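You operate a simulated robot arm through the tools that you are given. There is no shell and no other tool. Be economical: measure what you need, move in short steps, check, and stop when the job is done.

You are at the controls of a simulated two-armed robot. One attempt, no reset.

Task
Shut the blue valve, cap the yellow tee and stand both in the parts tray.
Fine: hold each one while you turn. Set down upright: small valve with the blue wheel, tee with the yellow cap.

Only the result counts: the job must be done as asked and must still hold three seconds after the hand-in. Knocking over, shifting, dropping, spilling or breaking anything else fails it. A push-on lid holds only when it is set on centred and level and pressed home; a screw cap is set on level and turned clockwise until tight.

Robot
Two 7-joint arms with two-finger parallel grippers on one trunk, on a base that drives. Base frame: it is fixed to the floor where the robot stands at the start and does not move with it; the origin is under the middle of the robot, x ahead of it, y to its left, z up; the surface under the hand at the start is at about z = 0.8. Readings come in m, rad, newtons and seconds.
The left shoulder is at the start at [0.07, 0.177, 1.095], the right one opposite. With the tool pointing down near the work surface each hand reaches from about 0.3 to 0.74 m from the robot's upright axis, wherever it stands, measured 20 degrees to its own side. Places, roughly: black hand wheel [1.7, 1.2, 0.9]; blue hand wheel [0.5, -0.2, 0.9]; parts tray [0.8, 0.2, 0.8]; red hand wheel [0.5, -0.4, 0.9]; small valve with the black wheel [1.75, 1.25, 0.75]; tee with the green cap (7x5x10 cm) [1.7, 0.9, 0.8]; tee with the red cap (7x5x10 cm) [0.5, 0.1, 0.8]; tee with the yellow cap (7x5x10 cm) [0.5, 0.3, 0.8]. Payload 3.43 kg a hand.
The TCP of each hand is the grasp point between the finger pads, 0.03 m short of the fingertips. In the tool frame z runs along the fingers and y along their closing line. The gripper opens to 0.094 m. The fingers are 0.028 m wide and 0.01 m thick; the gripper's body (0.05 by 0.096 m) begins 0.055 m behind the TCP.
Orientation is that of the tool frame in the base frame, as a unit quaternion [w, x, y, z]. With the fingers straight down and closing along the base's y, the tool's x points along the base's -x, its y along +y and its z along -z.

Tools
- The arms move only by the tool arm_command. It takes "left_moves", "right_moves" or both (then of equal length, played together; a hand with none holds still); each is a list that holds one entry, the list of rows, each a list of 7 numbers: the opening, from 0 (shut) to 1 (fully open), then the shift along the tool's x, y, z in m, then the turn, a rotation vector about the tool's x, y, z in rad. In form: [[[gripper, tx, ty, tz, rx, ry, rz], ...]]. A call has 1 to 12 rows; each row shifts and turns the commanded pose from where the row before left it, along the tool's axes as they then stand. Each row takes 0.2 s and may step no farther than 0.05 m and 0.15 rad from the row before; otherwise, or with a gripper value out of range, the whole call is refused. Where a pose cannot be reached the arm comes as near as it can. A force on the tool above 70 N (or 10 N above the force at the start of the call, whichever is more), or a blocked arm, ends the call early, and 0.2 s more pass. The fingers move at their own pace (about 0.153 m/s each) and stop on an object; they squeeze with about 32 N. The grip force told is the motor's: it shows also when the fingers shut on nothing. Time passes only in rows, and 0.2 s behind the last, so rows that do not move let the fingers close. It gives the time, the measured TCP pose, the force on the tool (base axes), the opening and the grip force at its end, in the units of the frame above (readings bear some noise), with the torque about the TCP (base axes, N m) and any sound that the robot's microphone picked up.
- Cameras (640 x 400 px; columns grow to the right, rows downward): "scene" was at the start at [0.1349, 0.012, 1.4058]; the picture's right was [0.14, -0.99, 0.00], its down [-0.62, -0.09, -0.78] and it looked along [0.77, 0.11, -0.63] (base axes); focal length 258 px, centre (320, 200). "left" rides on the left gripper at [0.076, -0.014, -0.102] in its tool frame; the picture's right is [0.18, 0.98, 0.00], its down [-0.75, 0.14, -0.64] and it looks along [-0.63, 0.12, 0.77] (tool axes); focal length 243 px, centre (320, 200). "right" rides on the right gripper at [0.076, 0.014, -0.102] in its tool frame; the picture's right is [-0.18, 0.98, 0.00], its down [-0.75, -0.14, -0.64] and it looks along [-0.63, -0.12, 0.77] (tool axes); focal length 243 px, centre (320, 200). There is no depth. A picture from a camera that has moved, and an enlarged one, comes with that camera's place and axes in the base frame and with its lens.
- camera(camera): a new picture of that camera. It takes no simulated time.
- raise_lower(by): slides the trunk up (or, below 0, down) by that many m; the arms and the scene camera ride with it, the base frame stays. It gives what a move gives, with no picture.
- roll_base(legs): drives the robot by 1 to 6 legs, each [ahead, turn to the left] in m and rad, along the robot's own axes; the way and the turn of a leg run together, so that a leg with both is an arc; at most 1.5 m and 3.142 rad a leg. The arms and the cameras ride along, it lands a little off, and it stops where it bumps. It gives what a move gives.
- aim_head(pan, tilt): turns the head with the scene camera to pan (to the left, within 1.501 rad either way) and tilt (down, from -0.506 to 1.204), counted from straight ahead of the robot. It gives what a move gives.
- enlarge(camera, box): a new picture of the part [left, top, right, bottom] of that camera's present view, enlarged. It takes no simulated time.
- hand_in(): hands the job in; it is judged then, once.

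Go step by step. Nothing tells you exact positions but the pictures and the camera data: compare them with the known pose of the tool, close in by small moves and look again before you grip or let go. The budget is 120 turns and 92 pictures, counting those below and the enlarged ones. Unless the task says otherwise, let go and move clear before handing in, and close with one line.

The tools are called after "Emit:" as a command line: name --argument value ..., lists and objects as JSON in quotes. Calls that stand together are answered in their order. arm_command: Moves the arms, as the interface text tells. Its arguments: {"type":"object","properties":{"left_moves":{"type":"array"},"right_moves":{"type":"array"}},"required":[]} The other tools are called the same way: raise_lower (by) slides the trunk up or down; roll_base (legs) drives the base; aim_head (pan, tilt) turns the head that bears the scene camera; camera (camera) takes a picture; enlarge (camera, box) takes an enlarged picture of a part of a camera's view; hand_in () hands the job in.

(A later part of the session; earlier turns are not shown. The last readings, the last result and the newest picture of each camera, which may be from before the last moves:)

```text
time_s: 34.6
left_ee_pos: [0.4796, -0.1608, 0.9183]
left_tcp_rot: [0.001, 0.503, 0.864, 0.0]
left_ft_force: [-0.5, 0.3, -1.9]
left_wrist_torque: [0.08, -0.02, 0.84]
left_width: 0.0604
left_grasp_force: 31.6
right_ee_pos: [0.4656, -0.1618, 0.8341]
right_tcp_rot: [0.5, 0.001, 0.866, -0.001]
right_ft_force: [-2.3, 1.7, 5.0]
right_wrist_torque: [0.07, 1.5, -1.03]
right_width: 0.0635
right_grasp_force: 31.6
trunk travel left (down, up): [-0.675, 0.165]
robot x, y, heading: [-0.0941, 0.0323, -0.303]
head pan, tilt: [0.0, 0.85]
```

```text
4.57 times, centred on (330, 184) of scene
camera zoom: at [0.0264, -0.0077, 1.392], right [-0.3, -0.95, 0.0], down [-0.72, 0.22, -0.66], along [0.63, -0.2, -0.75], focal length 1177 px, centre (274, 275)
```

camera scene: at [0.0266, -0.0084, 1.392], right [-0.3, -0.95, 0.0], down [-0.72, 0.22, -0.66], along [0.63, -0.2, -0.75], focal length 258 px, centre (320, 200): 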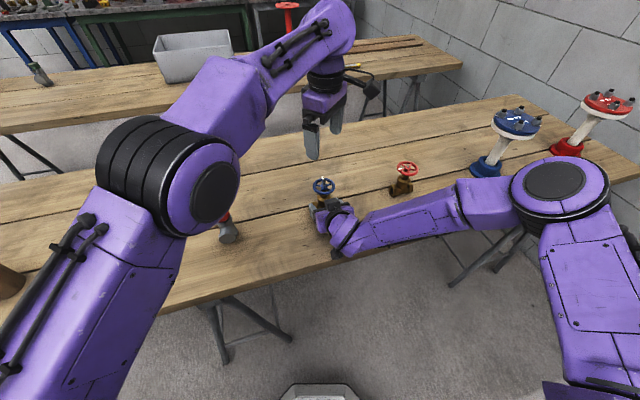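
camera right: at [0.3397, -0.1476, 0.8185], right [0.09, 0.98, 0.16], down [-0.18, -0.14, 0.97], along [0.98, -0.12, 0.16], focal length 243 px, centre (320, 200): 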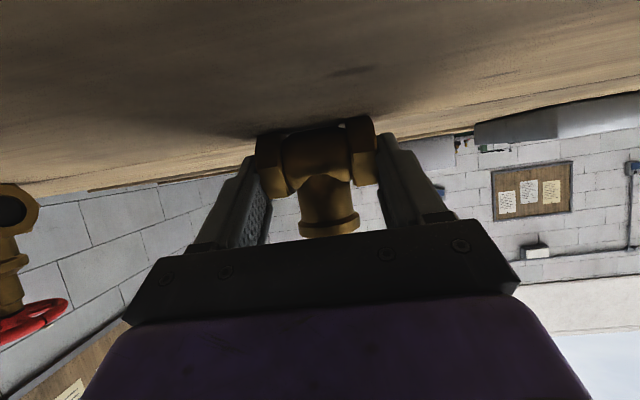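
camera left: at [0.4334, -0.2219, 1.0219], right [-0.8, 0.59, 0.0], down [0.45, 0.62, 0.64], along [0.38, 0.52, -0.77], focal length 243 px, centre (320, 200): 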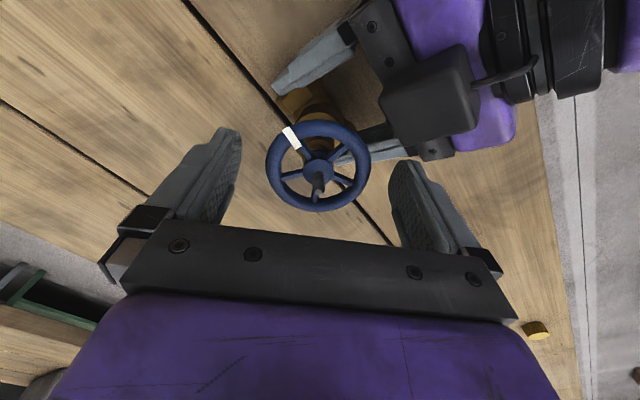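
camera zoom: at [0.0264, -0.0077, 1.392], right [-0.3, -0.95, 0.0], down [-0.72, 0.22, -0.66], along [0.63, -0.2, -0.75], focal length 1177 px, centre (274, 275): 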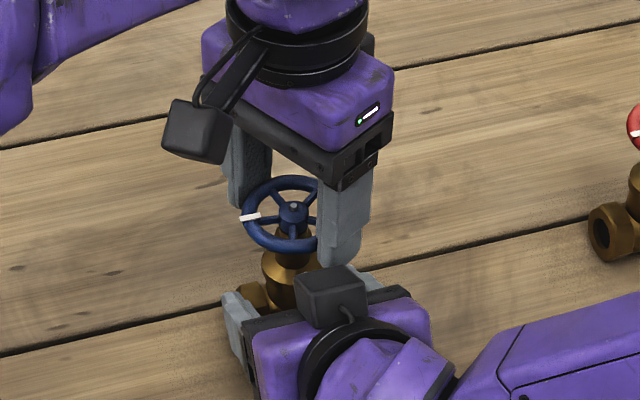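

The wheel stops hard (0.84 N m, and the mark no longer moves), so the valve is shut. I'll re-grip the wheel without twist, then release with the right hand and back out.

Emit:
arm_command --left_moves '[[[1, 0, 0, 0, 0, 0, 0], [1, 0, 0, 0, 0, 0, 0], [1, 0, 0, 0, 0, 0, -0.15], [1, 0, 0, 0, 0, 0, -0.15], [1, 0, 0, 0, 0, 0, -0.15], [1, 0, 0, 0, 0, 0, -0.15], [1, 0, 0, 0, 0, 0, -0.15], [1, 0, 0, 0, 0, 0, -0.15], [1, 0, 0, 0, 0, 0, -0.15], [0, 0, 0, 0, 0, 0, 0], [0, 0, 0, 0, 0, 0, 0], [0, 0, 0, 0, 0, 0, 0]]]'

Emit:
arm_command --right_moves '[[[1, 0, 0, 0, 0, 0, 0], [1, 0, 0, 0, 0, 0, 0], [1, 0, 0, -0.03, 0, 0, 0], [1, 0, 0, -0.04, 0, 0, 0], [1, 0, 0, -0.04, 0, 0, 0], [1, -0.02, 0, -0.03, 0, 0, 0]]]'

Emit:
enlarge --camera "scene" --box '[240, 120, 400, 220]'

Emit:
camera --camera "right"

```text
time_s: 37.2
left_ee_pos: [0.48, -0.1599, 0.9183]
left_tcp_rot: [0.0, 0.001, 1.0, -0.001]
left_ft_force: [1.9, -4.6, 0.5]
left_wrist_torque: [-0.11, 0.03, 0.12]
left_width: 0.06
left_grasp_force: 31.9
right_ee_pos: [0.4654, -0.1598, 0.8343]
right_tcp_rot: [0.5, 0.0, 0.866, -0.001]
right_ft_force: [-3.1, 7.2, 3.9]
right_wrist_torque: [-0.13, 0.96, -0.47]
right_width: 0.0638
right_grasp_force: 31.7
trunk travel left (down, up): [-0.675, 0.165]
robot x, y, heading: [-0.0983, 0.0289, -0.303]
head pan, tilt: [0.0, 0.85]
```

```text
time_s: 38.6
left_ee_pos: [0.4796, -0.1594, 0.918]
left_tcp_rot: [0.0, 0.002, 1.0, 0.0]
left_ft_force: [-1.6, 0.7, -0.4]
left_wrist_torque: [0.12, 0.17, 0.0]
left_width: 0.06
left_grasp_force: 32.2
right_ee_pos: [0.355, -0.1618, 0.9211]
right_tcp_rot: [0.5, 0.001, 0.866, 0.0]
right_ft_force: [-0.4, 0.4, 0.3]
right_wrist_torque: [-0.03, 0.04, -0.02]
right_width: 0.094
right_grasp_force: 0.1
trunk travel left (down, up): [-0.675, 0.165]
robot x, y, heading: [-0.0993, 0.0303, -0.298]
head pan, tilt: [0.0, 0.85]
```

```text
4.00 times, centred on (320, 170) of scene
camera zoom: at [0.0268, -0.008, 1.3918], right [-0.3, -0.95, 0.0], down [-0.72, 0.22, -0.66], along [0.63, -0.2, -0.75], focal length 1030 px, centre (320, 320)
```

zoom: 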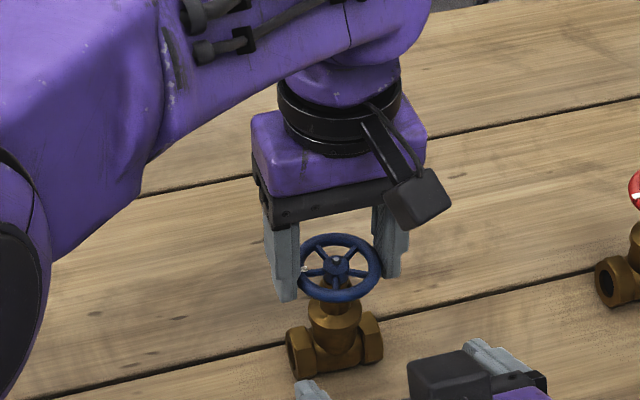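

```text
56 pictures are left
camera right: at [0.2285, -0.1473, 0.9068], right [0.09, 0.98, 0.16], down [-0.18, -0.14, 0.97], along [0.98, -0.12, 0.16], focal length 243 px, centre (320, 200)
```

right: 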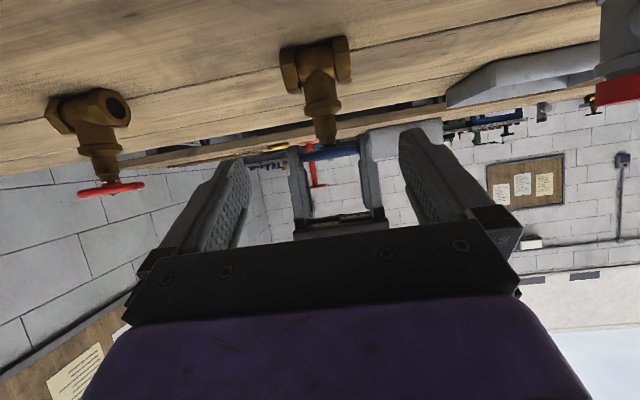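

The valve is free and stands in the left hand's grip. I'll lift it clear and raise and untilt the right hand.

Emit:
arm_command --left_moves '[[[0, 0, 0, -0.01, 0, 0, 0], [0, 0, 0, -0.03, 0, 0, 0], [0, 0, 0, -0.04, 0, 0, 0], [0, 0, 0, -0.04, 0, 0, 0], [0, 0, 0, -0.04, 0, 0, 0], [0, 0, 0, -0.04, 0, 0, 0]]]' --right_moves '[[[1, 0, 0, 0, 0, 0, 0], [1, -0.026, 0, -0.015, 0, 0.15, 0], [1, -0.026, 0, -0.015, 0, 0.15, 0], [1, -0.026, 0, -0.02, 0, 0.15, 0], [1, -0.026, 0, -0.025, 0, 0.15, 0], [1, -0.02, 0, -0.03, 0, 0.15, 0]]]'

Emit:
arm_command --right_moves '[[[1, 0, 0, -0.03, 0, 0.15, 0], [1, 0, 0, -0.03, 0, 0.147, 0], [1, 0, 0, -0.03, 0, 0, 0], [1, 0, 0, -0.03, 0, 0, 0]]]'

Emit:
camera --camera "scene"

```text
time_s: 40.0
left_ee_pos: [0.4849, -0.154, 1.1077]
left_tcp_rot: [-0.001, 0.0, 1.0, -0.001]
left_ft_force: [-0.3, 0.3, -4.6]
left_wrist_torque: [-0.01, 0.0, 0.01]
left_width: 0.0603
left_grasp_force: 32.4
left hand out of reach, approached as far as the arm can: row 6
right_ee_pos: [0.3771, -0.1635, 1.0829]
right_tcp_rot: [0.148, 0.0, 0.989, 0.0]
right_ft_force: [-0.4, 0.6, -0.6]
right_wrist_torque: [0.01, 0.02, -0.01]
right_width: 0.0938
right_grasp_force: 0.0
trunk travel left (down, up): [-0.675, 0.165]
robot x, y, heading: [-0.0957, 0.0301, -0.305]
head pan, tilt: [0.0, 0.85]
```

```text
time_s: 40.5
left_ee_pos: [0.4891, -0.1504, 1.1145]
left_tcp_rot: [0.005, -0.008, 1.0, -0.01]
left_ft_force: [13.1, -1.8, -1.2]
left_wrist_torque: [0.17, 1.84, 0.28]
left_width: 0.0599
left_grasp_force: 32.0
right_ee_pos: [0.3622, -0.1554, 1.1085]
right_tcp_rot: [0.044, -0.006, 0.999, -0.005]
right_ft_force: [-13.2, 2.1, -4.8]
right_wrist_torque: [-0.23, -1.52, -0.02]
right_width: 0.0938
right_grasp_force: 0.0
trunk travel left (down, up): [-0.675, 0.165]
robot x, y, heading: [-0.0949, 0.03, -0.299]
head pan, tilt: [0.0, 0.85]
stopped in row 2 (right hand): the force on the tool passed its limit at 106 N (the readings are from after the stop); the commanded pose is now the measured one
```

```text
55 pictures are left
camera scene: at [0.0285, -0.0054, 1.3918], right [-0.3, -0.96, 0.0], down [-0.72, 0.22, -0.66], along [0.63, -0.2, -0.75], focal length 258 px, centre (320, 200)
```

scene: 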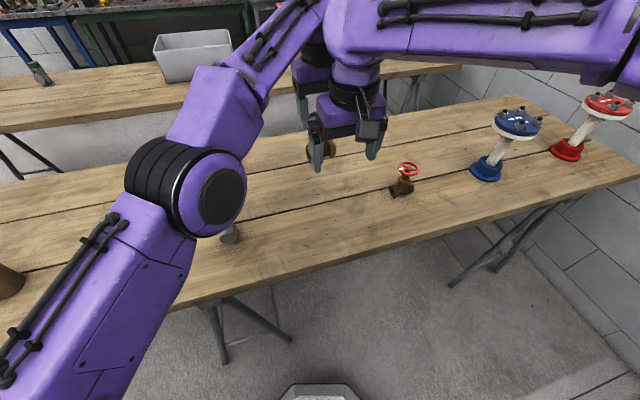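

My right hand brushed the left one, but the valve is still held. I'll move the right hand away to the right.

Emit:
arm_command --right_moves '[[[1, 0.01, -0.01, 0, 0, 0, 0], [1, 0.01, -0.035, 0, 0, 0, 0], [1, 0, -0.045, 0, 0, 0, 0], [1, 0, -0.045, 0, 0, 0, 0], [1, 0, -0.045, 0, 0, 0, 0]]]'

Emit:
enlarge --camera "scene" --box '[220, 40, 420, 165]'

```text
time_s: 41.7
left_ee_pos: [0.4879, -0.1555, 1.1152]
left_tcp_rot: [0.006, -0.007, 1.0, -0.007]
left_ft_force: [-0.6, -1.1, -4.3]
left_wrist_torque: [0.02, 0.0, 0.01]
left_width: 0.0604
left_grasp_force: 32.5
right_ee_pos: [0.3441, -0.3429, 1.1084]
right_tcp_rot: [0.045, -0.005, 0.999, -0.003]
right_ft_force: [0.2, 0.3, 0.4]
right_wrist_torque: [0.02, 0.01, -0.01]
right_width: 0.0942
right_grasp_force: 0.0
trunk travel left (down, up): [-0.675, 0.165]
robot x, y, heading: [-0.0946, 0.0314, -0.305]
head pan, tilt: [0.0, 0.85]
```

```text
3.20 times, centred on (320, 102) of scene
camera zoom: at [0.0278, -0.0102, 1.3917], right [-0.3, -0.95, 0.0], down [-0.72, 0.22, -0.66], along [0.63, -0.19, -0.75], focal length 824 px, centre (320, 512)
```

zoom: 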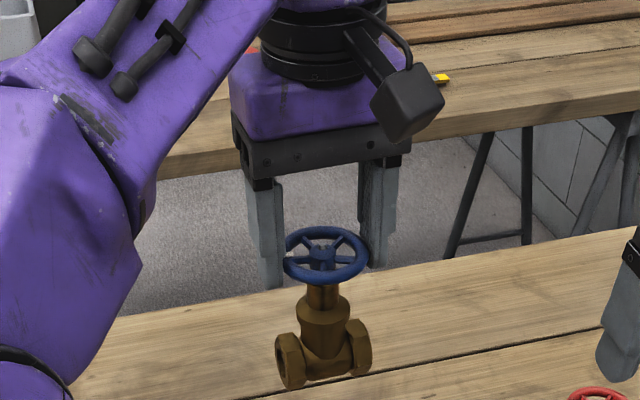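

The valve hangs upright. I'll drive the base back ahead and turn to face the tray.

Emit:
roll_base --legs '[[0.13, 0], [0, 0.35]]'

Emit:
aim_head --pan 0.25 --tilt 0.7

Emit:
camera --camera "scene"

Emit:
camera --camera "left"

```text
time_s: 44.1
left_ee_pos: [0.6376, 0.0231, 1.1153]
left_tcp_rot: [0.006, -0.185, 0.983, -0.006]
left_ft_force: [0.5, -0.2, -3.0]
left_wrist_torque: [0.0, 0.0, 0.01]
left_width: 0.06
left_grasp_force: 32.3
right_ee_pos: [0.5685, -0.2013, 1.1097]
right_tcp_rot: [0.044, -0.182, 0.982, 0.005]
right_ft_force: [1.1, -0.3, 1.1]
right_wrist_torque: [0.01, -0.02, 0.0]
right_width: 0.0941
right_grasp_force: 0.0
trunk travel left (down, up): [-0.675, 0.165]
robot x, y, heading: [0.0271, -0.0094, 0.055]
head pan, tilt: [0.0, 0.85]
```

```text
time_s: 44.9
left_ee_pos: [0.637, 0.0236, 1.1146]
left_tcp_rot: [0.006, -0.185, 0.983, -0.007]
left_ft_force: [0.9, 0.3, -5.2]
left_wrist_torque: [-0.02, 0.04, 0.0]
left_width: 0.06
left_grasp_force: 32.2
right_ee_pos: [0.5678, -0.2017, 1.1066]
right_tcp_rot: [0.045, -0.181, 0.982, 0.004]
right_ft_force: [-1.0, 0.0, 0.1]
right_wrist_torque: [0.0, 0.01, -0.01]
right_width: 0.0938
right_grasp_force: 0.0
trunk travel left (down, up): [-0.675, 0.165]
robot x, y, heading: [0.0309, -0.0099, 0.062]
head pan, tilt: [0.25, 0.7]
```

```text
53 pictures are left
camera scene: at [0.1595, 0.02, 1.404], right [0.3, -0.95, 0.0], down [-0.62, -0.19, -0.76], along [0.73, 0.23, -0.65], focal length 258 px, centre (320, 200)
```

scene: 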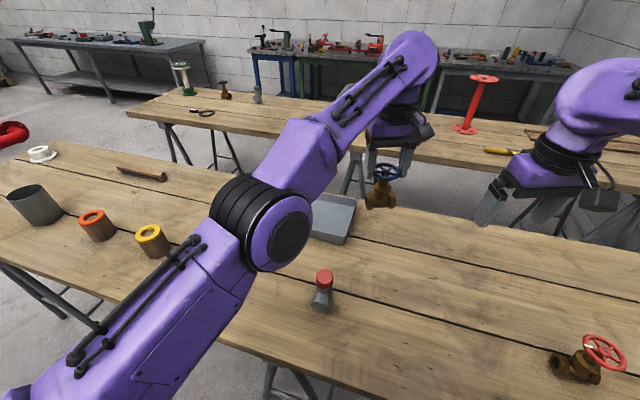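

```text
52 pictures are left
camera left: at [0.5692, -0.0151, 1.217], right [-0.53, 0.85, -0.02], down [0.64, 0.41, 0.65], along [0.56, 0.33, -0.76], focal length 243 px, centre (320, 200)
```

left: 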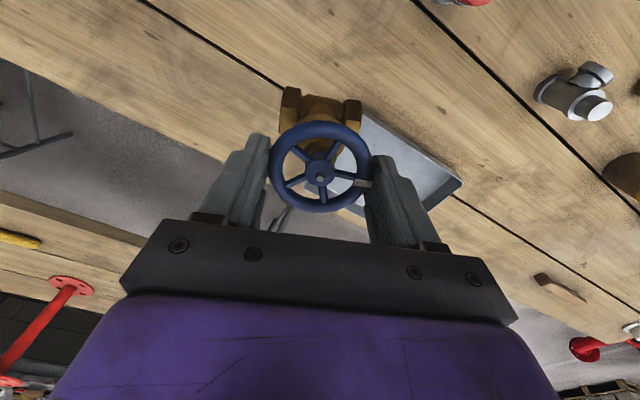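

The tray spans about x 0.66–0.84, y 0.10–0.36. I'll put the valve in its left part near (0.715, 0.28), so I'll move above that spot.

Emit:
arm_command --left_moves '[[[0, -0.0276, 0.035, 0, 0, 0, 0], [0, -0.0276, 0.035, 0, 0, 0, 0], [0, -0.0276, 0.035, 0, 0, 0, 0], [0, -0.0276, 0.035, 0, 0, 0, 0], [0, -0.0276, 0.035, 0, 0, 0, 0], [0, -0.0276, 0.035, 0, 0, 0, 0]]]'

Emit:
camera --camera "left"

Emit:
camera --camera "scene"

```text
time_s: 46.3
left_ee_pos: [0.68, 0.2951, 1.1006]
left_tcp_rot: [0.006, -0.184, 0.983, -0.008]
left_ft_force: [0.0, 1.2, -5.3]
left_wrist_torque: [-0.01, -0.02, 0.01]
left_width: 0.06
left_grasp_force: 32.2
left hand out of reach, approached as far as the arm can: row 3, 4, 5, 6
right_ee_pos: [0.5686, -0.1994, 1.1079]
right_tcp_rot: [0.045, -0.183, 0.982, 0.003]
right_ft_force: [-0.7, 0.9, -0.6]
right_wrist_torque: [-0.03, -0.03, 0.05]
right_width: 0.0939
right_grasp_force: 0.1
trunk travel left (down, up): [-0.675, 0.165]
robot x, y, heading: [0.0277, -0.0079, 0.059]
head pan, tilt: [0.25, 0.7]
```

```text
51 pictures are left
camera left: at [0.6114, 0.2558, 1.203], right [-0.53, 0.85, -0.02], down [0.64, 0.41, 0.65], along [0.56, 0.33, -0.76], focal length 243 px, centre (320, 200)
```

left: 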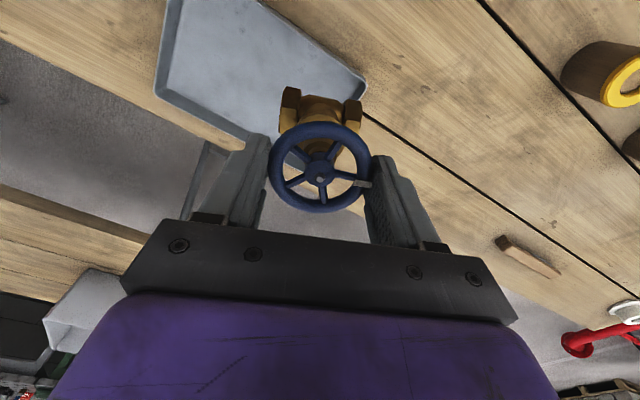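

```text
50 pictures are left
camera scene: at [0.1591, 0.0239, 1.404], right [0.3, -0.95, 0.0], down [-0.61, -0.2, -0.76], along [0.73, 0.23, -0.65], focal length 258 px, centre (320, 200)
```

scene: 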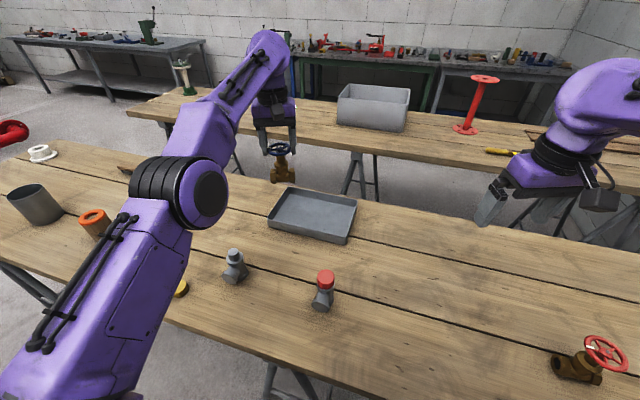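

High up, reach is short. Descending brings the wrist to shoulder height, so I'll lower to just above the tray wall and check.

Emit:
arm_command --left_moves '[[[0, 0, 0, 0.03, 0, 0, 0], [0, 0, 0, 0.03, 0, 0, 0], [0, 0, 0, 0.03, 0, 0, 0], [0, 0, 0, 0.03, 0, 0, 0]]]'

Emit:
camera --camera "scene"

```text
time_s: 47.3
left_ee_pos: [0.6811, 0.2896, 0.979]
left_tcp_rot: [0.006, -0.184, 0.983, -0.007]
left_ft_force: [0.0, -0.2, -4.9]
left_wrist_torque: [0.02, 0.01, 0.01]
left_width: 0.0598
left_grasp_force: 32.6
right_ee_pos: [0.5692, -0.2014, 1.1081]
right_tcp_rot: [0.044, -0.182, 0.982, 0.004]
right_ft_force: [0.0, 0.7, 0.7]
right_wrist_torque: [-0.01, 0.01, -0.02]
right_width: 0.0939
right_grasp_force: 0.0
trunk travel left (down, up): [-0.675, 0.165]
robot x, y, heading: [0.0301, -0.0105, 0.059]
head pan, tilt: [0.25, 0.7]
```

```text
49 pictures are left
camera scene: at [0.1603, 0.0208, 1.404], right [0.3, -0.95, 0.0], down [-0.62, -0.19, -0.76], along [0.73, 0.23, -0.65], focal length 258 px, centre (320, 200)
```

scene: 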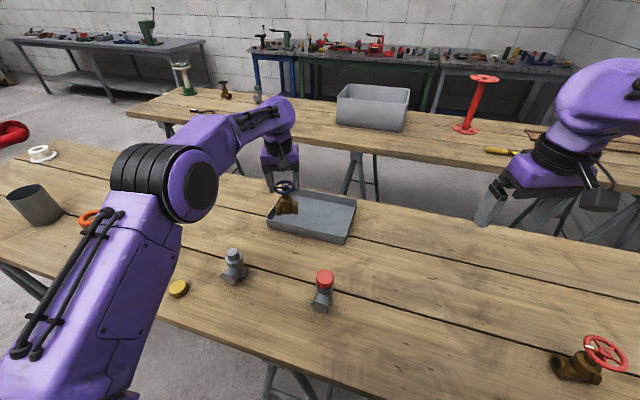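

Emit:
arm_command --left_moves '[[[0, -0.0175, -0.0105, 0, 0, 0, 0], [0, -0.0175, -0.0105, 0.01, 0, 0, 0]]]'

Emit:
enlarge --camera "scene" --box '[240, 150, 400, 250]'

Emit:
enlarge --camera "left" --box '[160, 0, 480, 200]'

```text
time_s: 47.9
left_ee_pos: [0.7095, 0.2896, 0.9695]
left_tcp_rot: [0.006, -0.185, 0.983, -0.008]
left_ft_force: [0.0, 0.3, -3.6]
left_wrist_torque: [0.06, 0.02, -0.01]
left_width: 0.0601
left_grasp_force: 32.2
left hand out of reach, approached as far as the arm can: row 2
right_ee_pos: [0.5698, -0.2011, 1.1083]
right_tcp_rot: [0.044, -0.182, 0.982, 0.005]
right_ft_force: [0.2, 0.4, -0.6]
right_wrist_torque: [0.02, 0.0, -0.04]
right_width: 0.0941
right_grasp_force: 0.0
trunk travel left (down, up): [-0.675, 0.165]
robot x, y, heading: [0.0277, -0.0067, 0.057]
head pan, tilt: [0.25, 0.7]
```

```text
4.00 times, centred on (320, 200) of scene
camera zoom: at [0.1607, 0.0215, 1.404], right [0.3, -0.95, 0.0], down [-0.62, -0.19, -0.76], along [0.73, 0.23, -0.65], focal length 1030 px, centre (320, 200)
```

zoom: 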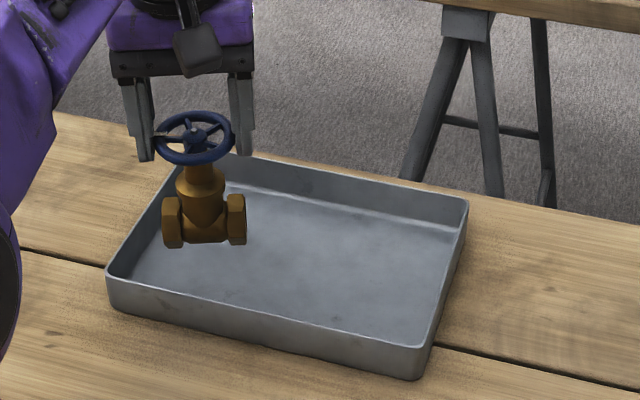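

```text
2.00 times, centred on (320, 100) of left
camera zoom: at [0.6417, 0.2512, 1.0716], right [-0.53, 0.85, -0.02], down [0.64, 0.41, 0.65], along [0.56, 0.33, -0.76], focal length 485 px, centre (320, 400)
```

zoom: 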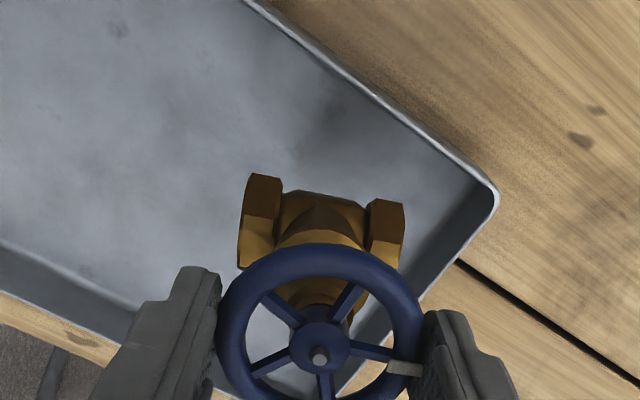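

The valve is above the tray's left part with clearance. I'll shift slightly to the right and lower it onto the tray floor.

Emit:
arm_command --left_moves '[[[0, 0.0055, -0.014, 0, 0, 0, 0], [0, 0, 0, 0.02, 0, 0, 0], [0, 0, 0, 0.015, 0, 0, 0], [0, 0, 0, 0.005, 0, 0, 0], [0, 0, 0, 0, 0, 0, 0]]]'

Emit:
arm_command --left_moves '[[[0, 0, 0, 0.003, 0, 0, 0], [0, 0, 0, 0, 0, 0, 0]]]'

Emit:
enlarge --camera "scene" --box '[240, 150, 400, 250]'

```text
time_s: 49.1
left_ee_pos: [0.7092, 0.2733, 0.9285]
left_tcp_rot: [0.007, -0.185, 0.983, -0.007]
left_ft_force: [-0.1, 0.6, -4.9]
left_wrist_torque: [-0.01, 0.01, -0.02]
left_width: 0.0601
left_grasp_force: 31.6
right_ee_pos: [0.5686, -0.2014, 1.1083]
right_tcp_rot: [0.045, -0.182, 0.982, 0.004]
right_ft_force: [-0.2, 0.4, 0.5]
right_wrist_torque: [0.0, 0.01, -0.02]
right_width: 0.0939
right_grasp_force: 0.1
trunk travel left (down, up): [-0.675, 0.165]
robot x, y, heading: [0.0261, -0.0053, 0.058]
head pan, tilt: [0.25, 0.7]
```

```text
time_s: 49.7
left_ee_pos: [0.7109, 0.2737, 0.9272]
left_tcp_rot: [0.007, -0.185, 0.983, -0.007]
left_ft_force: [-0.5, 0.3, -4.6]
left_wrist_torque: [0.03, 0.02, -0.03]
left_width: 0.0603
left_grasp_force: 32.3
right_ee_pos: [0.5682, -0.2025, 1.1087]
right_tcp_rot: [0.044, -0.182, 0.982, 0.004]
right_ft_force: [0.8, -0.4, 1.2]
right_wrist_torque: [0.02, 0.0, -0.03]
right_width: 0.0939
right_grasp_force: 0.0
trunk travel left (down, up): [-0.675, 0.165]
robot x, y, heading: [0.0281, -0.0091, 0.057]
head pan, tilt: [0.25, 0.7]
```

```text
4.00 times, centred on (320, 200) of scene
camera zoom: at [0.1595, 0.0203, 1.4041], right [0.3, -0.95, 0.0], down [-0.61, -0.19, -0.76], along [0.73, 0.23, -0.64], focal length 1030 px, centre (320, 200)
```

zoom: 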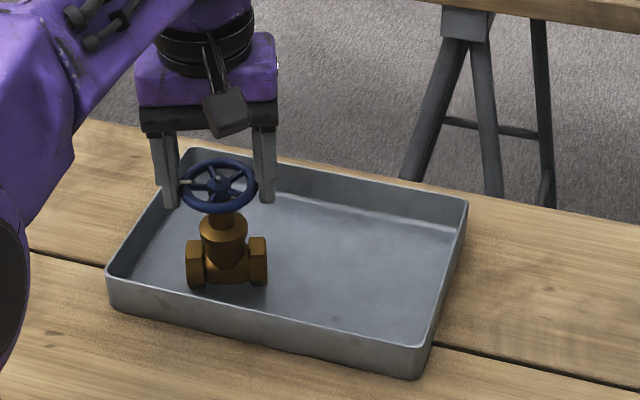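

Nearly down. I'll lower in 2 mm steps until contact shows in the force.

Emit:
arm_command --left_moves '[[[0, 0, 0, 0.002, 0, 0, 0], [0, 0, 0, 0.001, 0, 0, 0], [0, 0, 0, 0, 0, 0, 0]]]'

Emit:
arm_command --left_moves '[[[0, 0, 0, 0.002, 0, 0, 0], [0, 0, 0, 0, 0, 0, 0]]]'

```text
time_s: 50.5
left_ee_pos: [0.7115, 0.2737, 0.9252]
left_tcp_rot: [0.007, -0.185, 0.983, -0.007]
left_ft_force: [-0.7, 0.1, -4.5]
left_wrist_torque: [0.0, 0.02, -0.01]
left_width: 0.06
left_grasp_force: 31.8
right_ee_pos: [0.5691, -0.2015, 1.1074]
right_tcp_rot: [0.044, -0.182, 0.982, 0.004]
right_ft_force: [-0.8, 0.1, 0.4]
right_wrist_torque: [0.01, 0.0, 0.02]
right_width: 0.0942
right_grasp_force: 0.0
trunk travel left (down, up): [-0.675, 0.165]
robot x, y, heading: [0.0296, -0.0102, 0.055]
head pan, tilt: [0.25, 0.7]
```

```text
time_s: 51.1
left_ee_pos: [0.7104, 0.2743, 0.9227]
left_tcp_rot: [0.008, -0.185, 0.983, -0.008]
left_ft_force: [-0.3, 0.7, -3.7]
left_wrist_torque: [0.02, -0.05, -0.02]
left_width: 0.0601
left_grasp_force: 32.6
right_ee_pos: [0.5672, -0.2006, 1.1088]
right_tcp_rot: [0.044, -0.182, 0.982, 0.004]
right_ft_force: [-0.1, -0.5, -0.5]
right_wrist_torque: [0.01, 0.01, -0.02]
right_width: 0.094
right_grasp_force: 0.0
trunk travel left (down, up): [-0.675, 0.165]
robot x, y, heading: [0.0265, -0.0113, 0.057]
head pan, tilt: [0.25, 0.7]
```

Emit:
arm_command --left_moves '[[[0, 0, 0, 0.002, 0, 0, 0], [0, 0, 0, 0, 0, 0, 0]]]'

Emit:
arm_command --left_moves '[[[0, 0, 0, 0.0015, 0, 0, 0], [0, 0, 0, 0, 0, 0, 0]]]'

```text
time_s: 51.7
left_ee_pos: [0.7089, 0.2741, 0.9235]
left_tcp_rot: [0.008, -0.185, 0.983, -0.007]
left_ft_force: [1.7, 2.1, 5.7]
left_wrist_torque: [0.42, 0.07, -0.07]
left_width: 0.0598
left_grasp_force: 32.9
right_ee_pos: [0.5659, -0.2029, 1.1089]
right_tcp_rot: [0.045, -0.182, 0.982, 0.004]
right_ft_force: [-0.7, 0.3, -0.3]
right_wrist_torque: [-0.02, -0.02, 0.03]
right_width: 0.0938
right_grasp_force: 0.1
trunk travel left (down, up): [-0.675, 0.165]
robot x, y, heading: [0.029, -0.0062, 0.053]
head pan, tilt: [0.25, 0.7]
```

```text
time_s: 52.3
left_ee_pos: [0.7074, 0.2717, 0.9223]
left_tcp_rot: [0.009, -0.184, 0.983, -0.007]
left_ft_force: [3.1, -0.9, 16.4]
left_wrist_torque: [0.32, 0.04, -0.03]
left_width: 0.06
left_grasp_force: 31.8
right_ee_pos: [0.5654, -0.2039, 1.11]
right_tcp_rot: [0.047, -0.181, 0.982, 0.004]
right_ft_force: [1.1, 0.6, 0.6]
right_wrist_torque: [-0.02, 0.0, -0.01]
right_width: 0.0941
right_grasp_force: 0.1
trunk travel left (down, up): [-0.675, 0.165]
robot x, y, heading: [0.0278, -0.0111, 0.057]
head pan, tilt: [0.25, 0.7]
```

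Contact is firm. I'll open and lift straight up.

Emit:
arm_command --left_moves '[[[1, 0, 0, 0, 0, 0, 0], [1, 0, 0, 0, 0, 0, 0], [1, 0, 0, -0.02, 0, 0, 0], [1, 0, 0, -0.04, 0, 0, 0], [1, 0, 0, -0.04, 0, 0, 0], [1, 0.02, 0, -0.04, 0, 0, 0], [1, 0.04, 0, -0.02, 0, 0, 0], [1, 0.04, 0, -0.02, 0, 0, 0], [1, 0.04, 0, -0.02, 0, 0, 0]]]'

Emit:
enlarge --camera "scene" --box '[240, 150, 400, 250]'

Emit:
camera --camera "left"

```text
time_s: 54.3
left_ee_pos: [0.5714, 0.2277, 1.1162]
left_tcp_rot: [0.009, -0.185, 0.983, -0.008]
left_ft_force: [0.3, -0.4, 0.2]
left_wrist_torque: [0.02, -0.03, -0.02]
left_width: 0.094
left_grasp_force: 0.0
left hand out of reach, approached as far as the arm can: row 5
right_ee_pos: [0.5662, -0.2031, 1.1092]
right_tcp_rot: [0.046, -0.182, 0.982, 0.004]
right_ft_force: [0.3, -0.9, -0.2]
right_wrist_torque: [0.02, -0.01, 0.02]
right_width: 0.094
right_grasp_force: 0.0
trunk travel left (down, up): [-0.675, 0.165]
robot x, y, heading: [0.0272, -0.0112, 0.053]
head pan, tilt: [0.25, 0.7]
```

```text
4.00 times, centred on (320, 200) of scene
camera zoom: at [0.1557, 0.0188, 1.4044], right [0.3, -0.95, 0.0], down [-0.61, -0.19, -0.77], along [0.73, 0.23, -0.64], focal length 1030 px, centre (320, 200)
```

zoom: 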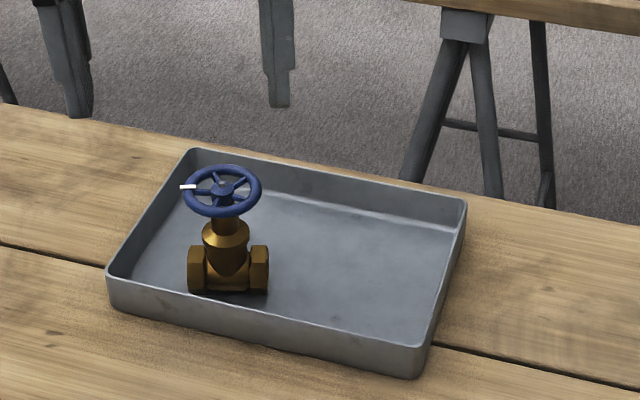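

```text
44 pictures are left
camera left: at [0.5015, 0.1886, 1.2195], right [-0.53, 0.85, -0.02], down [0.64, 0.41, 0.65], along [0.56, 0.33, -0.76], focal length 243 px, centre (320, 200)
```

left: 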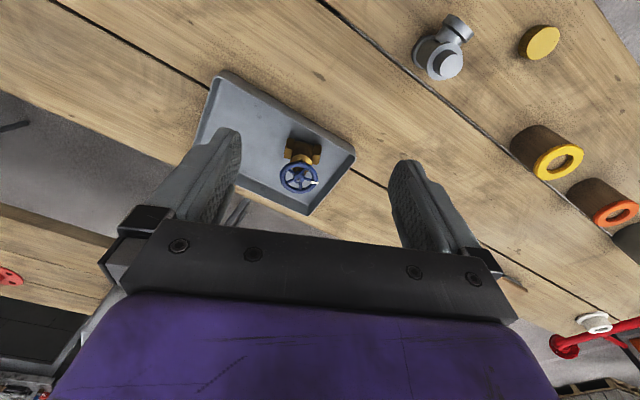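

The valve stands shut and upright in the tray. Now the tee: I'll turn left so the right hand can reach the cap and the left hand can hold the tee from the front.

Emit:
roll_base --legs '[[0, 0.745]]'

Emit:
aim_head --pan 0.0 --tilt 0.85

Emit:
camera --camera "scene"

Emit:
camera --camera "right"

```text
time_s: 56.7
left_ee_pos: [0.2575, 0.5408, 1.1161]
left_tcp_rot: [0.008, -0.538, 0.843, -0.003]
left_ft_force: [-0.1, 0.3, 0.0]
left_wrist_torque: [0.03, 0.04, 0.0]
left_width: 0.0939
left_grasp_force: 0.0
right_ee_pos: [0.5514, 0.2253, 1.108]
right_tcp_rot: [0.04, -0.535, 0.844, 0.022]
right_ft_force: [-0.7, 1.0, -0.5]
right_wrist_torque: [-0.01, -0.05, 0.03]
right_width: 0.0939
right_grasp_force: 0.1
trunk travel left (down, up): [-0.675, 0.165]
robot x, y, heading: [0.0279, -0.0079, 0.826]
head pan, tilt: [0.25, 0.7]
```

```text
time_s: 57.5
left_ee_pos: [0.2574, 0.5402, 1.1153]
left_tcp_rot: [0.01, -0.538, 0.843, -0.004]
left_ft_force: [0.6, -0.1, 0.1]
left_wrist_torque: [0.0, -0.04, -0.04]
left_width: 0.0942
left_grasp_force: 0.2
right_ee_pos: [0.5503, 0.2259, 1.1096]
right_tcp_rot: [0.041, -0.535, 0.844, 0.021]
right_ft_force: [0.3, -0.9, 0.8]
right_wrist_torque: [0.05, -0.01, -0.01]
right_width: 0.0938
right_grasp_force: 0.1
trunk travel left (down, up): [-0.675, 0.165]
robot x, y, heading: [0.0254, -0.0077, 0.822]
head pan, tilt: [0.0, 0.85]
```

```text
43 pictures are left
camera scene: at [0.1149, 0.0856, 1.3919], right [0.73, -0.68, 0.0], down [-0.51, -0.55, -0.66], along [0.45, 0.48, -0.75], focal length 258 px, centre (320, 200)
```

scene: 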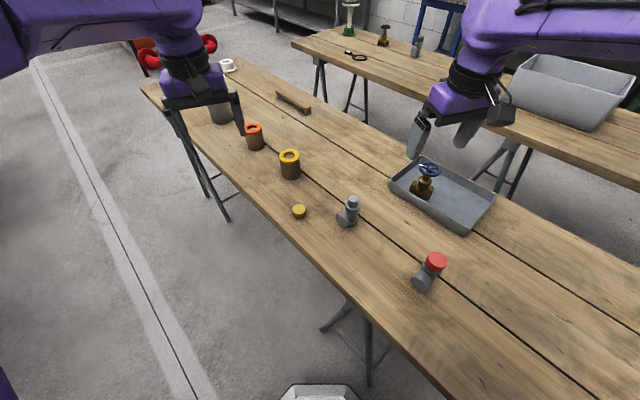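

```text
42 pictures are left
camera right: at [0.5021, 0.154, 1.2039], right [-0.81, 0.58, 0.01], down [0.42, 0.57, 0.71], along [0.41, 0.58, -0.71], focal length 243 px, centre (320, 200)
```

right: 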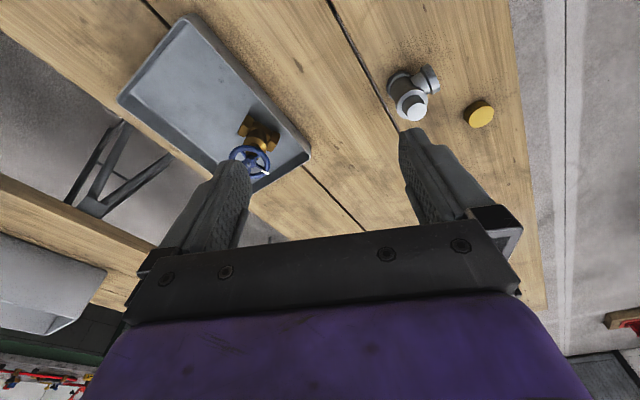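

I'll move the left hand aside and bring the right hand, levelled, above the cap at about (0.390, 0.469).

Emit:
arm_command --left_moves '[[[1, 0, 0.04, 0, 0, 0, 0], [1, 0, 0.04, 0, 0, 0, 0], [1, 0, 0.04, 0, 0, 0, 0], [1, 0, 0.03, 0, 0, 0, 0], [1, 0, 0, 0, 0, 0, 0], [1, 0, 0, 0, 0, 0, 0], [1, 0, 0, 0, 0, 0, 0], [1, 0, 0, 0, 0, 0, 0], [1, 0, 0, 0, 0, 0, 0]]]' --right_moves '[[[1, 0, 0, 0, 0, 0.09, 0], [1, -0.0189, 0.031, 0.01375, 0, 0, 0], [1, -0.0189, 0.031, 0.01375, 0, 0, 0], [1, -0.0189, 0.031, 0.01375, 0, 0, 0], [1, -0.0189, 0.031, 0.01375, 0, 0, 0], [1, -0.0189, 0.031, 0.01375, 0, 0, 0], [1, -0.0189, 0.031, 0.01375, 0, 0, 0], [1, -0.0189, 0.031, 0.01375, 0, 0, 0], [1, -0.0189, 0.031, 0.01375, 0, 0, 0]]]'

Emit:
camera --camera "right"

Emit:
camera --camera "scene"

```text
time_s: 59.5
left_ee_pos: [0.1205, 0.6068, 1.1132]
left_tcp_rot: [0.009, -0.539, 0.843, -0.005]
left_ft_force: [0.1, -0.6, 0.1]
left_wrist_torque: [-0.01, -0.01, -0.01]
left_width: 0.094
left_grasp_force: 0.1
right_ee_pos: [0.3919, 0.4707, 0.9962]
right_tcp_rot: [0.001, -0.536, 0.844, -0.005]
right_ft_force: [0.4, -0.7, 0.2]
right_wrist_torque: [-0.01, -0.01, 0.0]
right_width: 0.0942
right_grasp_force: 0.0
trunk travel left (down, up): [-0.675, 0.165]
robot x, y, heading: [0.0269, -0.0116, 0.82]
head pan, tilt: [0.0, 0.85]
```

```text
41 pictures are left
camera right: at [0.3468, 0.4068, 1.0987], right [-0.81, 0.59, -0.01], down [0.44, 0.63, 0.64], along [0.38, 0.52, -0.77], focal length 243 px, centre (320, 200)
```

right: 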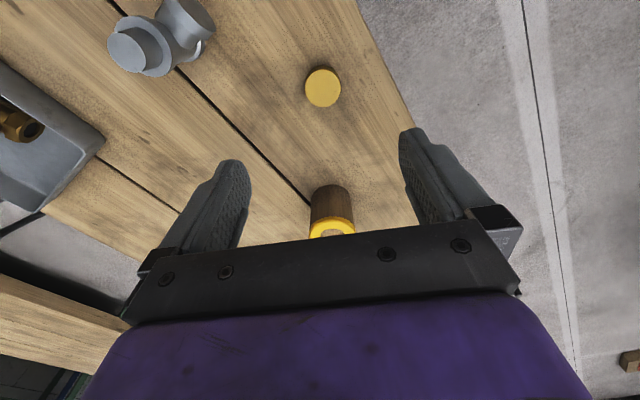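

```text
40 pictures are left
camera scene: at [0.1151, 0.0876, 1.3918], right [0.73, -0.68, 0.0], down [-0.51, -0.55, -0.66], along [0.45, 0.48, -0.75], focal length 258 px, centre (320, 200)
```

scene: 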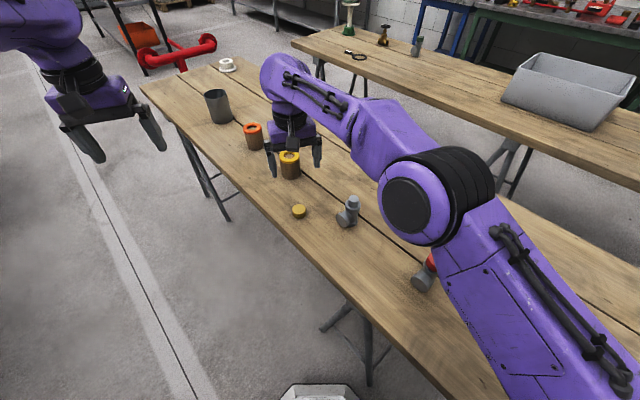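

Emit:
arm_command --right_moves '[[[1, 0.0024, 0.0005, 0.03, 0, 0, 0], [1, 0, 0, 0.04, 0, 0, 0], [1, 0, 0, 0.04, 0, 0, 0], [1, 0, 0, 0.02, 0, 0, 0]]]'

Emit:
camera --camera "right"

```text
time_s: 60.5
left_ee_pos: [0.1203, 0.6043, 1.115]
left_tcp_rot: [0.008, -0.538, 0.843, -0.005]
left_ft_force: [-0.2, 0.1, 0.8]
left_wrist_torque: [-0.04, 0.0, -0.02]
left_width: 0.094
left_grasp_force: 0.0
right_ee_pos: [0.3931, 0.4675, 0.8684]
right_tcp_rot: [0.003, -0.536, 0.844, -0.003]
right_ft_force: [0.7, 0.1, -0.3]
right_wrist_torque: [-0.01, 0.01, -0.01]
right_width: 0.0942
right_grasp_force: 0.1
trunk travel left (down, up): [-0.675, 0.165]
robot x, y, heading: [0.0303, -0.0102, 0.821]
head pan, tilt: [0.0, 0.85]
```

```text
39 pictures are left
camera right: at [0.3477, 0.4033, 0.9702], right [-0.81, 0.58, -0.01], down [0.44, 0.62, 0.64], along [0.38, 0.52, -0.77], focal length 243 px, centre (320, 200)
```

right: 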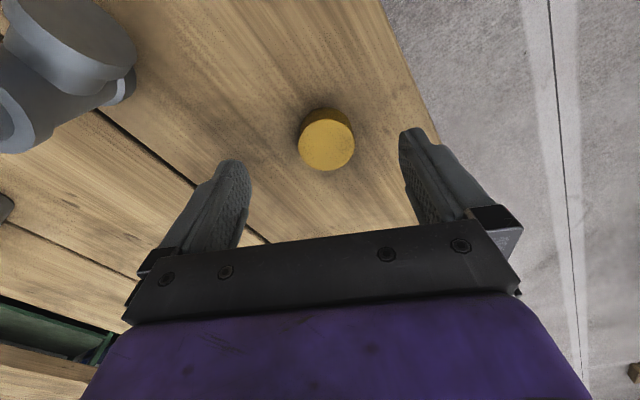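

Emit:
arm_command --right_moves '[[[1, -0.0005, 0.002, 0.02, 0, 0, 0], [1, 0, 0, 0.015, 0, 0, 0], [1, 0, 0, 0, 0, 0, 0]]]'

Emit:
camera --camera "right"

```text
time_s: 61.3
left_ee_pos: [0.12, 0.6036, 1.1157]
left_tcp_rot: [0.01, -0.539, 0.842, -0.004]
left_ft_force: [0.4, -0.8, -0.1]
left_wrist_torque: [-0.01, 0.0, 0.0]
left_width: 0.0938
left_grasp_force: 0.1
right_ee_pos: [0.3897, 0.465, 0.8325]
right_tcp_rot: [0.003, -0.536, 0.844, -0.003]
right_ft_force: [-0.1, -0.6, 0.2]
right_wrist_torque: [-0.03, -0.01, 0.05]
right_width: 0.0941
right_grasp_force: 0.0
trunk travel left (down, up): [-0.675, 0.165]
robot x, y, heading: [0.0271, -0.0055, 0.819]
head pan, tilt: [0.0, 0.85]
```

```text
38 pictures are left
camera right: at [0.3452, 0.4025, 0.9345], right [-0.81, 0.58, -0.01], down [0.44, 0.62, 0.64], along [0.38, 0.52, -0.77], focal length 243 px, centre (320, 200)
```

right: 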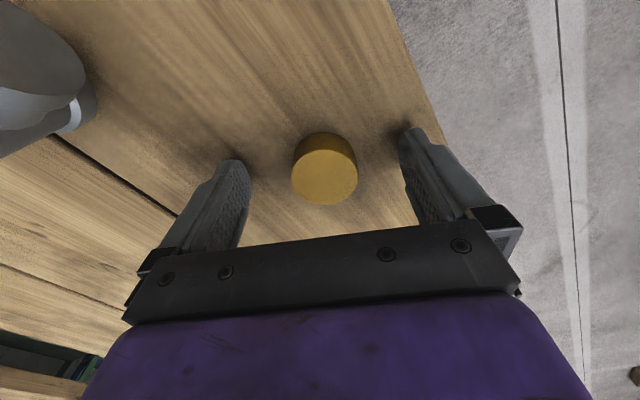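

Emit:
arm_command --right_moves '[[[1, -0.002, 0, 0, 0, 0, 0], [0, 0, 0, 0, 0, 0, 0], [0, 0, 0, 0, 0, 0, 0], [0, 0, 0, 0, 0, 0, 0], [0, 0, 0, 0, 0, 0, 0]]]'

Emit:
arm_command --right_moves '[[[0, 0, 0, -0.03, 0, 0, 0], [0, 0, 0, -0.04, 0, 0, 0], [0, 0, 0, -0.04, 0, 0, 0], [0, 0, 0, -0.04, 0, 0, 0], [0, 0, 0, -0.03, 0, 0, 0]]]'

Emit:
camera --camera "right"

Emit:
enlarge --camera "scene" --box '[240, 100, 400, 240]'

```text
time_s: 62.5
left_ee_pos: [0.1206, 0.6043, 1.1144]
left_tcp_rot: [0.009, -0.538, 0.843, -0.005]
left_ft_force: [-0.9, -0.5, -0.1]
left_wrist_torque: [0.0, 0.01, 0.01]
left_width: 0.0939
left_grasp_force: 0.0
right_ee_pos: [0.3907, 0.4682, 0.8319]
right_tcp_rot: [0.003, -0.536, 0.844, -0.003]
right_ft_force: [-0.2, -0.5, -0.7]
right_wrist_torque: [0.02, 0.05, 0.01]
right_width: 0.0378
right_grasp_force: 32.1
trunk travel left (down, up): [-0.675, 0.165]
robot x, y, heading: [0.0298, -0.008, 0.819]
head pan, tilt: [0.0, 0.85]
```

```text
time_s: 63.7
left_ee_pos: [0.1193, 0.6049, 1.1143]
left_tcp_rot: [0.01, -0.538, 0.843, -0.004]
left_ft_force: [-0.5, 0.0, 0.0]
left_wrist_torque: [-0.05, -0.01, 0.02]
left_width: 0.0938
left_grasp_force: 0.2
right_ee_pos: [0.3884, 0.469, 1.0137]
right_tcp_rot: [0.002, -0.536, 0.844, -0.003]
right_ft_force: [-0.7, 0.7, -0.5]
right_wrist_torque: [-0.01, 0.0, -0.01]
right_width: 0.0377
right_grasp_force: 32.1
trunk travel left (down, up): [-0.675, 0.165]
robot x, y, heading: [0.0303, -0.0119, 0.822]
head pan, tilt: [0.0, 0.85]
```

```text
37 pictures are left
camera right: at [0.3437, 0.4054, 1.1153], right [-0.81, 0.59, -0.01], down [0.44, 0.62, 0.64], along [0.38, 0.52, -0.77], focal length 243 px, centre (320, 200)
```

right: 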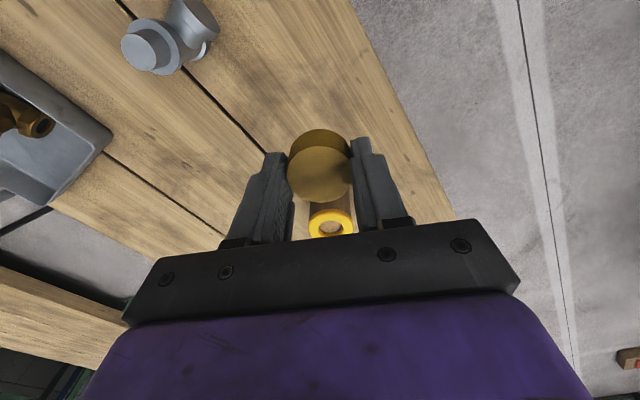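

```text
2.86 times, centred on (320, 170) of scene
camera zoom: at [0.1148, 0.0856, 1.3919], right [0.73, -0.68, 0.0], down [-0.51, -0.55, -0.66], along [0.45, 0.48, -0.75], focal length 736 px, centre (320, 286)
```

zoom: 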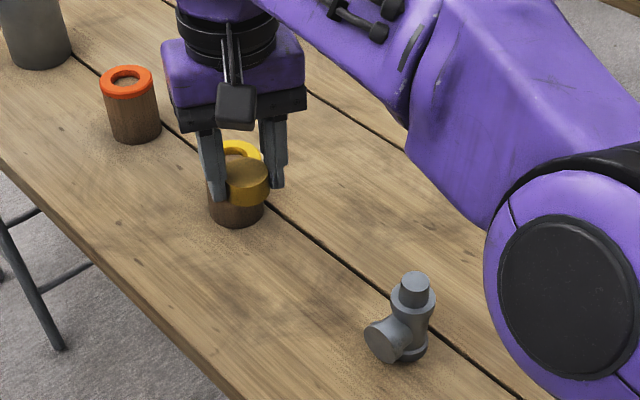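

The cap is held level. I'll park the right hand aside at height and bring the left hand to the front of the tee, tilted forward.

Emit:
arm_command --left_moves '[[[1, 0, 0, 0, 0, 0, 0.142], [1, 0, 0, 0, 0, 0, 0.142], [1, 0, 0, 0, 0, 0, 0.142], [1, 0, 0, 0, 0, 0, 0.142], [1, 0, 0, 0, 0, 0, 0.142], [1, 0, 0, 0, 0, 0, 0.142], [1, 0, 0, 0, 0, 0, 0.142], [1, 0, 0, 0, 0, 0, 0.143], [1, -0.026, -0.0316, 0.0144, 0, 0, 0], [1, -0.026, -0.0316, 0.0144, 0, 0, 0], [1, -0.026, -0.0316, 0.0144, 0, 0, 0], [1, -0.026, -0.0316, 0.0144, 0, 0, 0]]]' --right_moves '[[[0, 0.0142, -0.0354, -0.021, 0, 0, 0], [0, 0.0142, -0.0354, -0.021, 0, 0, 0], [0, 0.0142, -0.0354, -0.021, 0, 0, 0], [0, 0.0142, -0.0354, -0.021, 0, 0, 0], [0, 0.0142, -0.0354, -0.021, 0, 0, 0], [0, 0, 0, 0, 0, 0, 0], [0, 0, 0, 0, 0, 0, 0], [0, 0, 0, 0, 0, 0, 0], [0, 0, 0, 0, 0, 0, 0], [0, 0, 0, 0, 0, 0, 0], [0, 0, 0, 0, 0, 0, 0], [0, 0, 0, 0, 0, 0, 0]]]'

Emit:
arm_command --left_moves '[[[1, -0.026, -0.0316, 0.0144, 0, 0, 0], [1, -0.026, -0.0316, 0.0144, 0, 0, 0], [1, -0.026, -0.0316, 0.0144, 0, 0, 0], [1, -0.026, -0.0316, 0.0144, 0, 0, 0], [1, 0, 0, 0, 0, -0.15, 0], [1, 0, 0, 0, 0, -0.15, 0], [1, 0, 0, 0, 0, -0.15, 0], [1, 0, 0, 0, 0, -0.15, 0], [1, 0, 0, 0, 0, -0.15, 0], [1, 0, 0, 0, 0, -0.15, 0], [1, 0, 0, 0, 0, -0.147, 0]]]'

Emit:
camera --camera "left"

Emit:
camera --camera "scene"

```text
time_s: 66.3
left_ee_pos: [0.2285, 0.4739, 1.0563]
left_tcp_rot: [0.009, 0.002, 1.0, 0.002]
left_ft_force: [0.9, 0.0, 0.4]
left_wrist_torque: [0.0, 0.02, 0.02]
left_width: 0.094
left_grasp_force: 0.1
right_ee_pos: [0.519, 0.3281, 1.1154]
right_tcp_rot: [0.002, -0.536, 0.844, -0.003]
right_ft_force: [0.1, 0.9, -1.2]
right_wrist_torque: [-0.02, 0.02, 0.0]
right_width: 0.0376
right_grasp_force: 32.3
trunk travel left (down, up): [-0.675, 0.165]
robot x, y, heading: [0.0276, -0.0084, 0.823]
head pan, tilt: [0.0, 0.85]
```

```text
time_s: 68.7
left_ee_pos: [0.3302, 0.3504, 1.0016]
left_tcp_rot: [0.509, 0.003, 0.861, 0.0]
left_ft_force: [0.4, -0.2, 0.7]
left_wrist_torque: [-0.03, 0.02, 0.0]
left_width: 0.0938
left_grasp_force: 0.1
right_ee_pos: [0.5164, 0.3303, 1.1156]
right_tcp_rot: [0.002, -0.535, 0.845, -0.003]
right_ft_force: [-0.4, -0.8, -1.3]
right_wrist_torque: [-0.01, 0.01, 0.01]
right_width: 0.0378
right_grasp_force: 32.2
trunk travel left (down, up): [-0.675, 0.165]
robot x, y, heading: [0.0323, -0.008, 0.822]
head pan, tilt: [0.0, 0.85]
```

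```text
35 pictures are left
camera left: at [0.2026, 0.3377, 0.984], right [-0.09, 0.98, -0.16], down [-0.2, 0.14, 0.97], along [0.98, 0.12, 0.18], focal length 243 px, centre (320, 200)
```

left: 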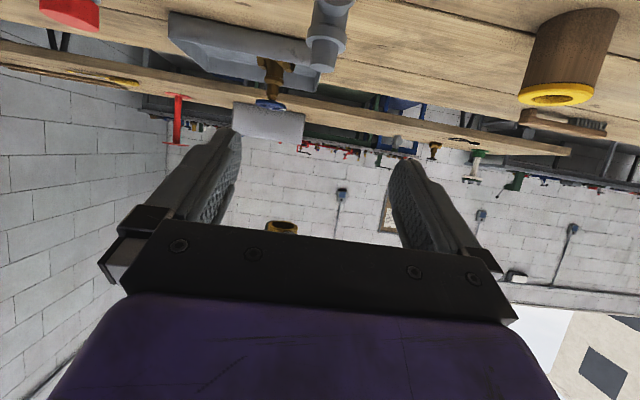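

```text
34 pictures are left
camera scene: at [0.1145, 0.0868, 1.3919], right [0.73, -0.68, 0.0], down [-0.51, -0.55, -0.66], along [0.45, 0.48, -0.75], focal length 258 px, centre (320, 200)
```

scene: 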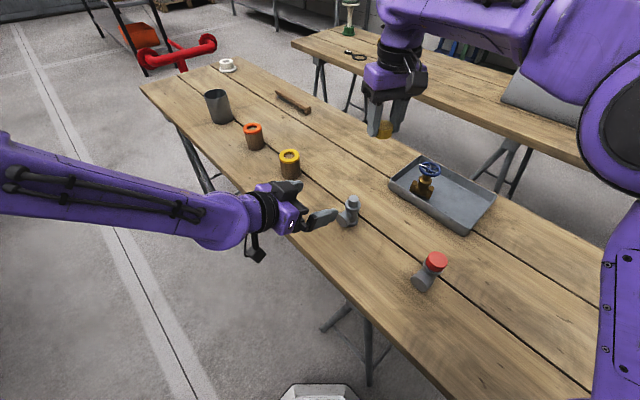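

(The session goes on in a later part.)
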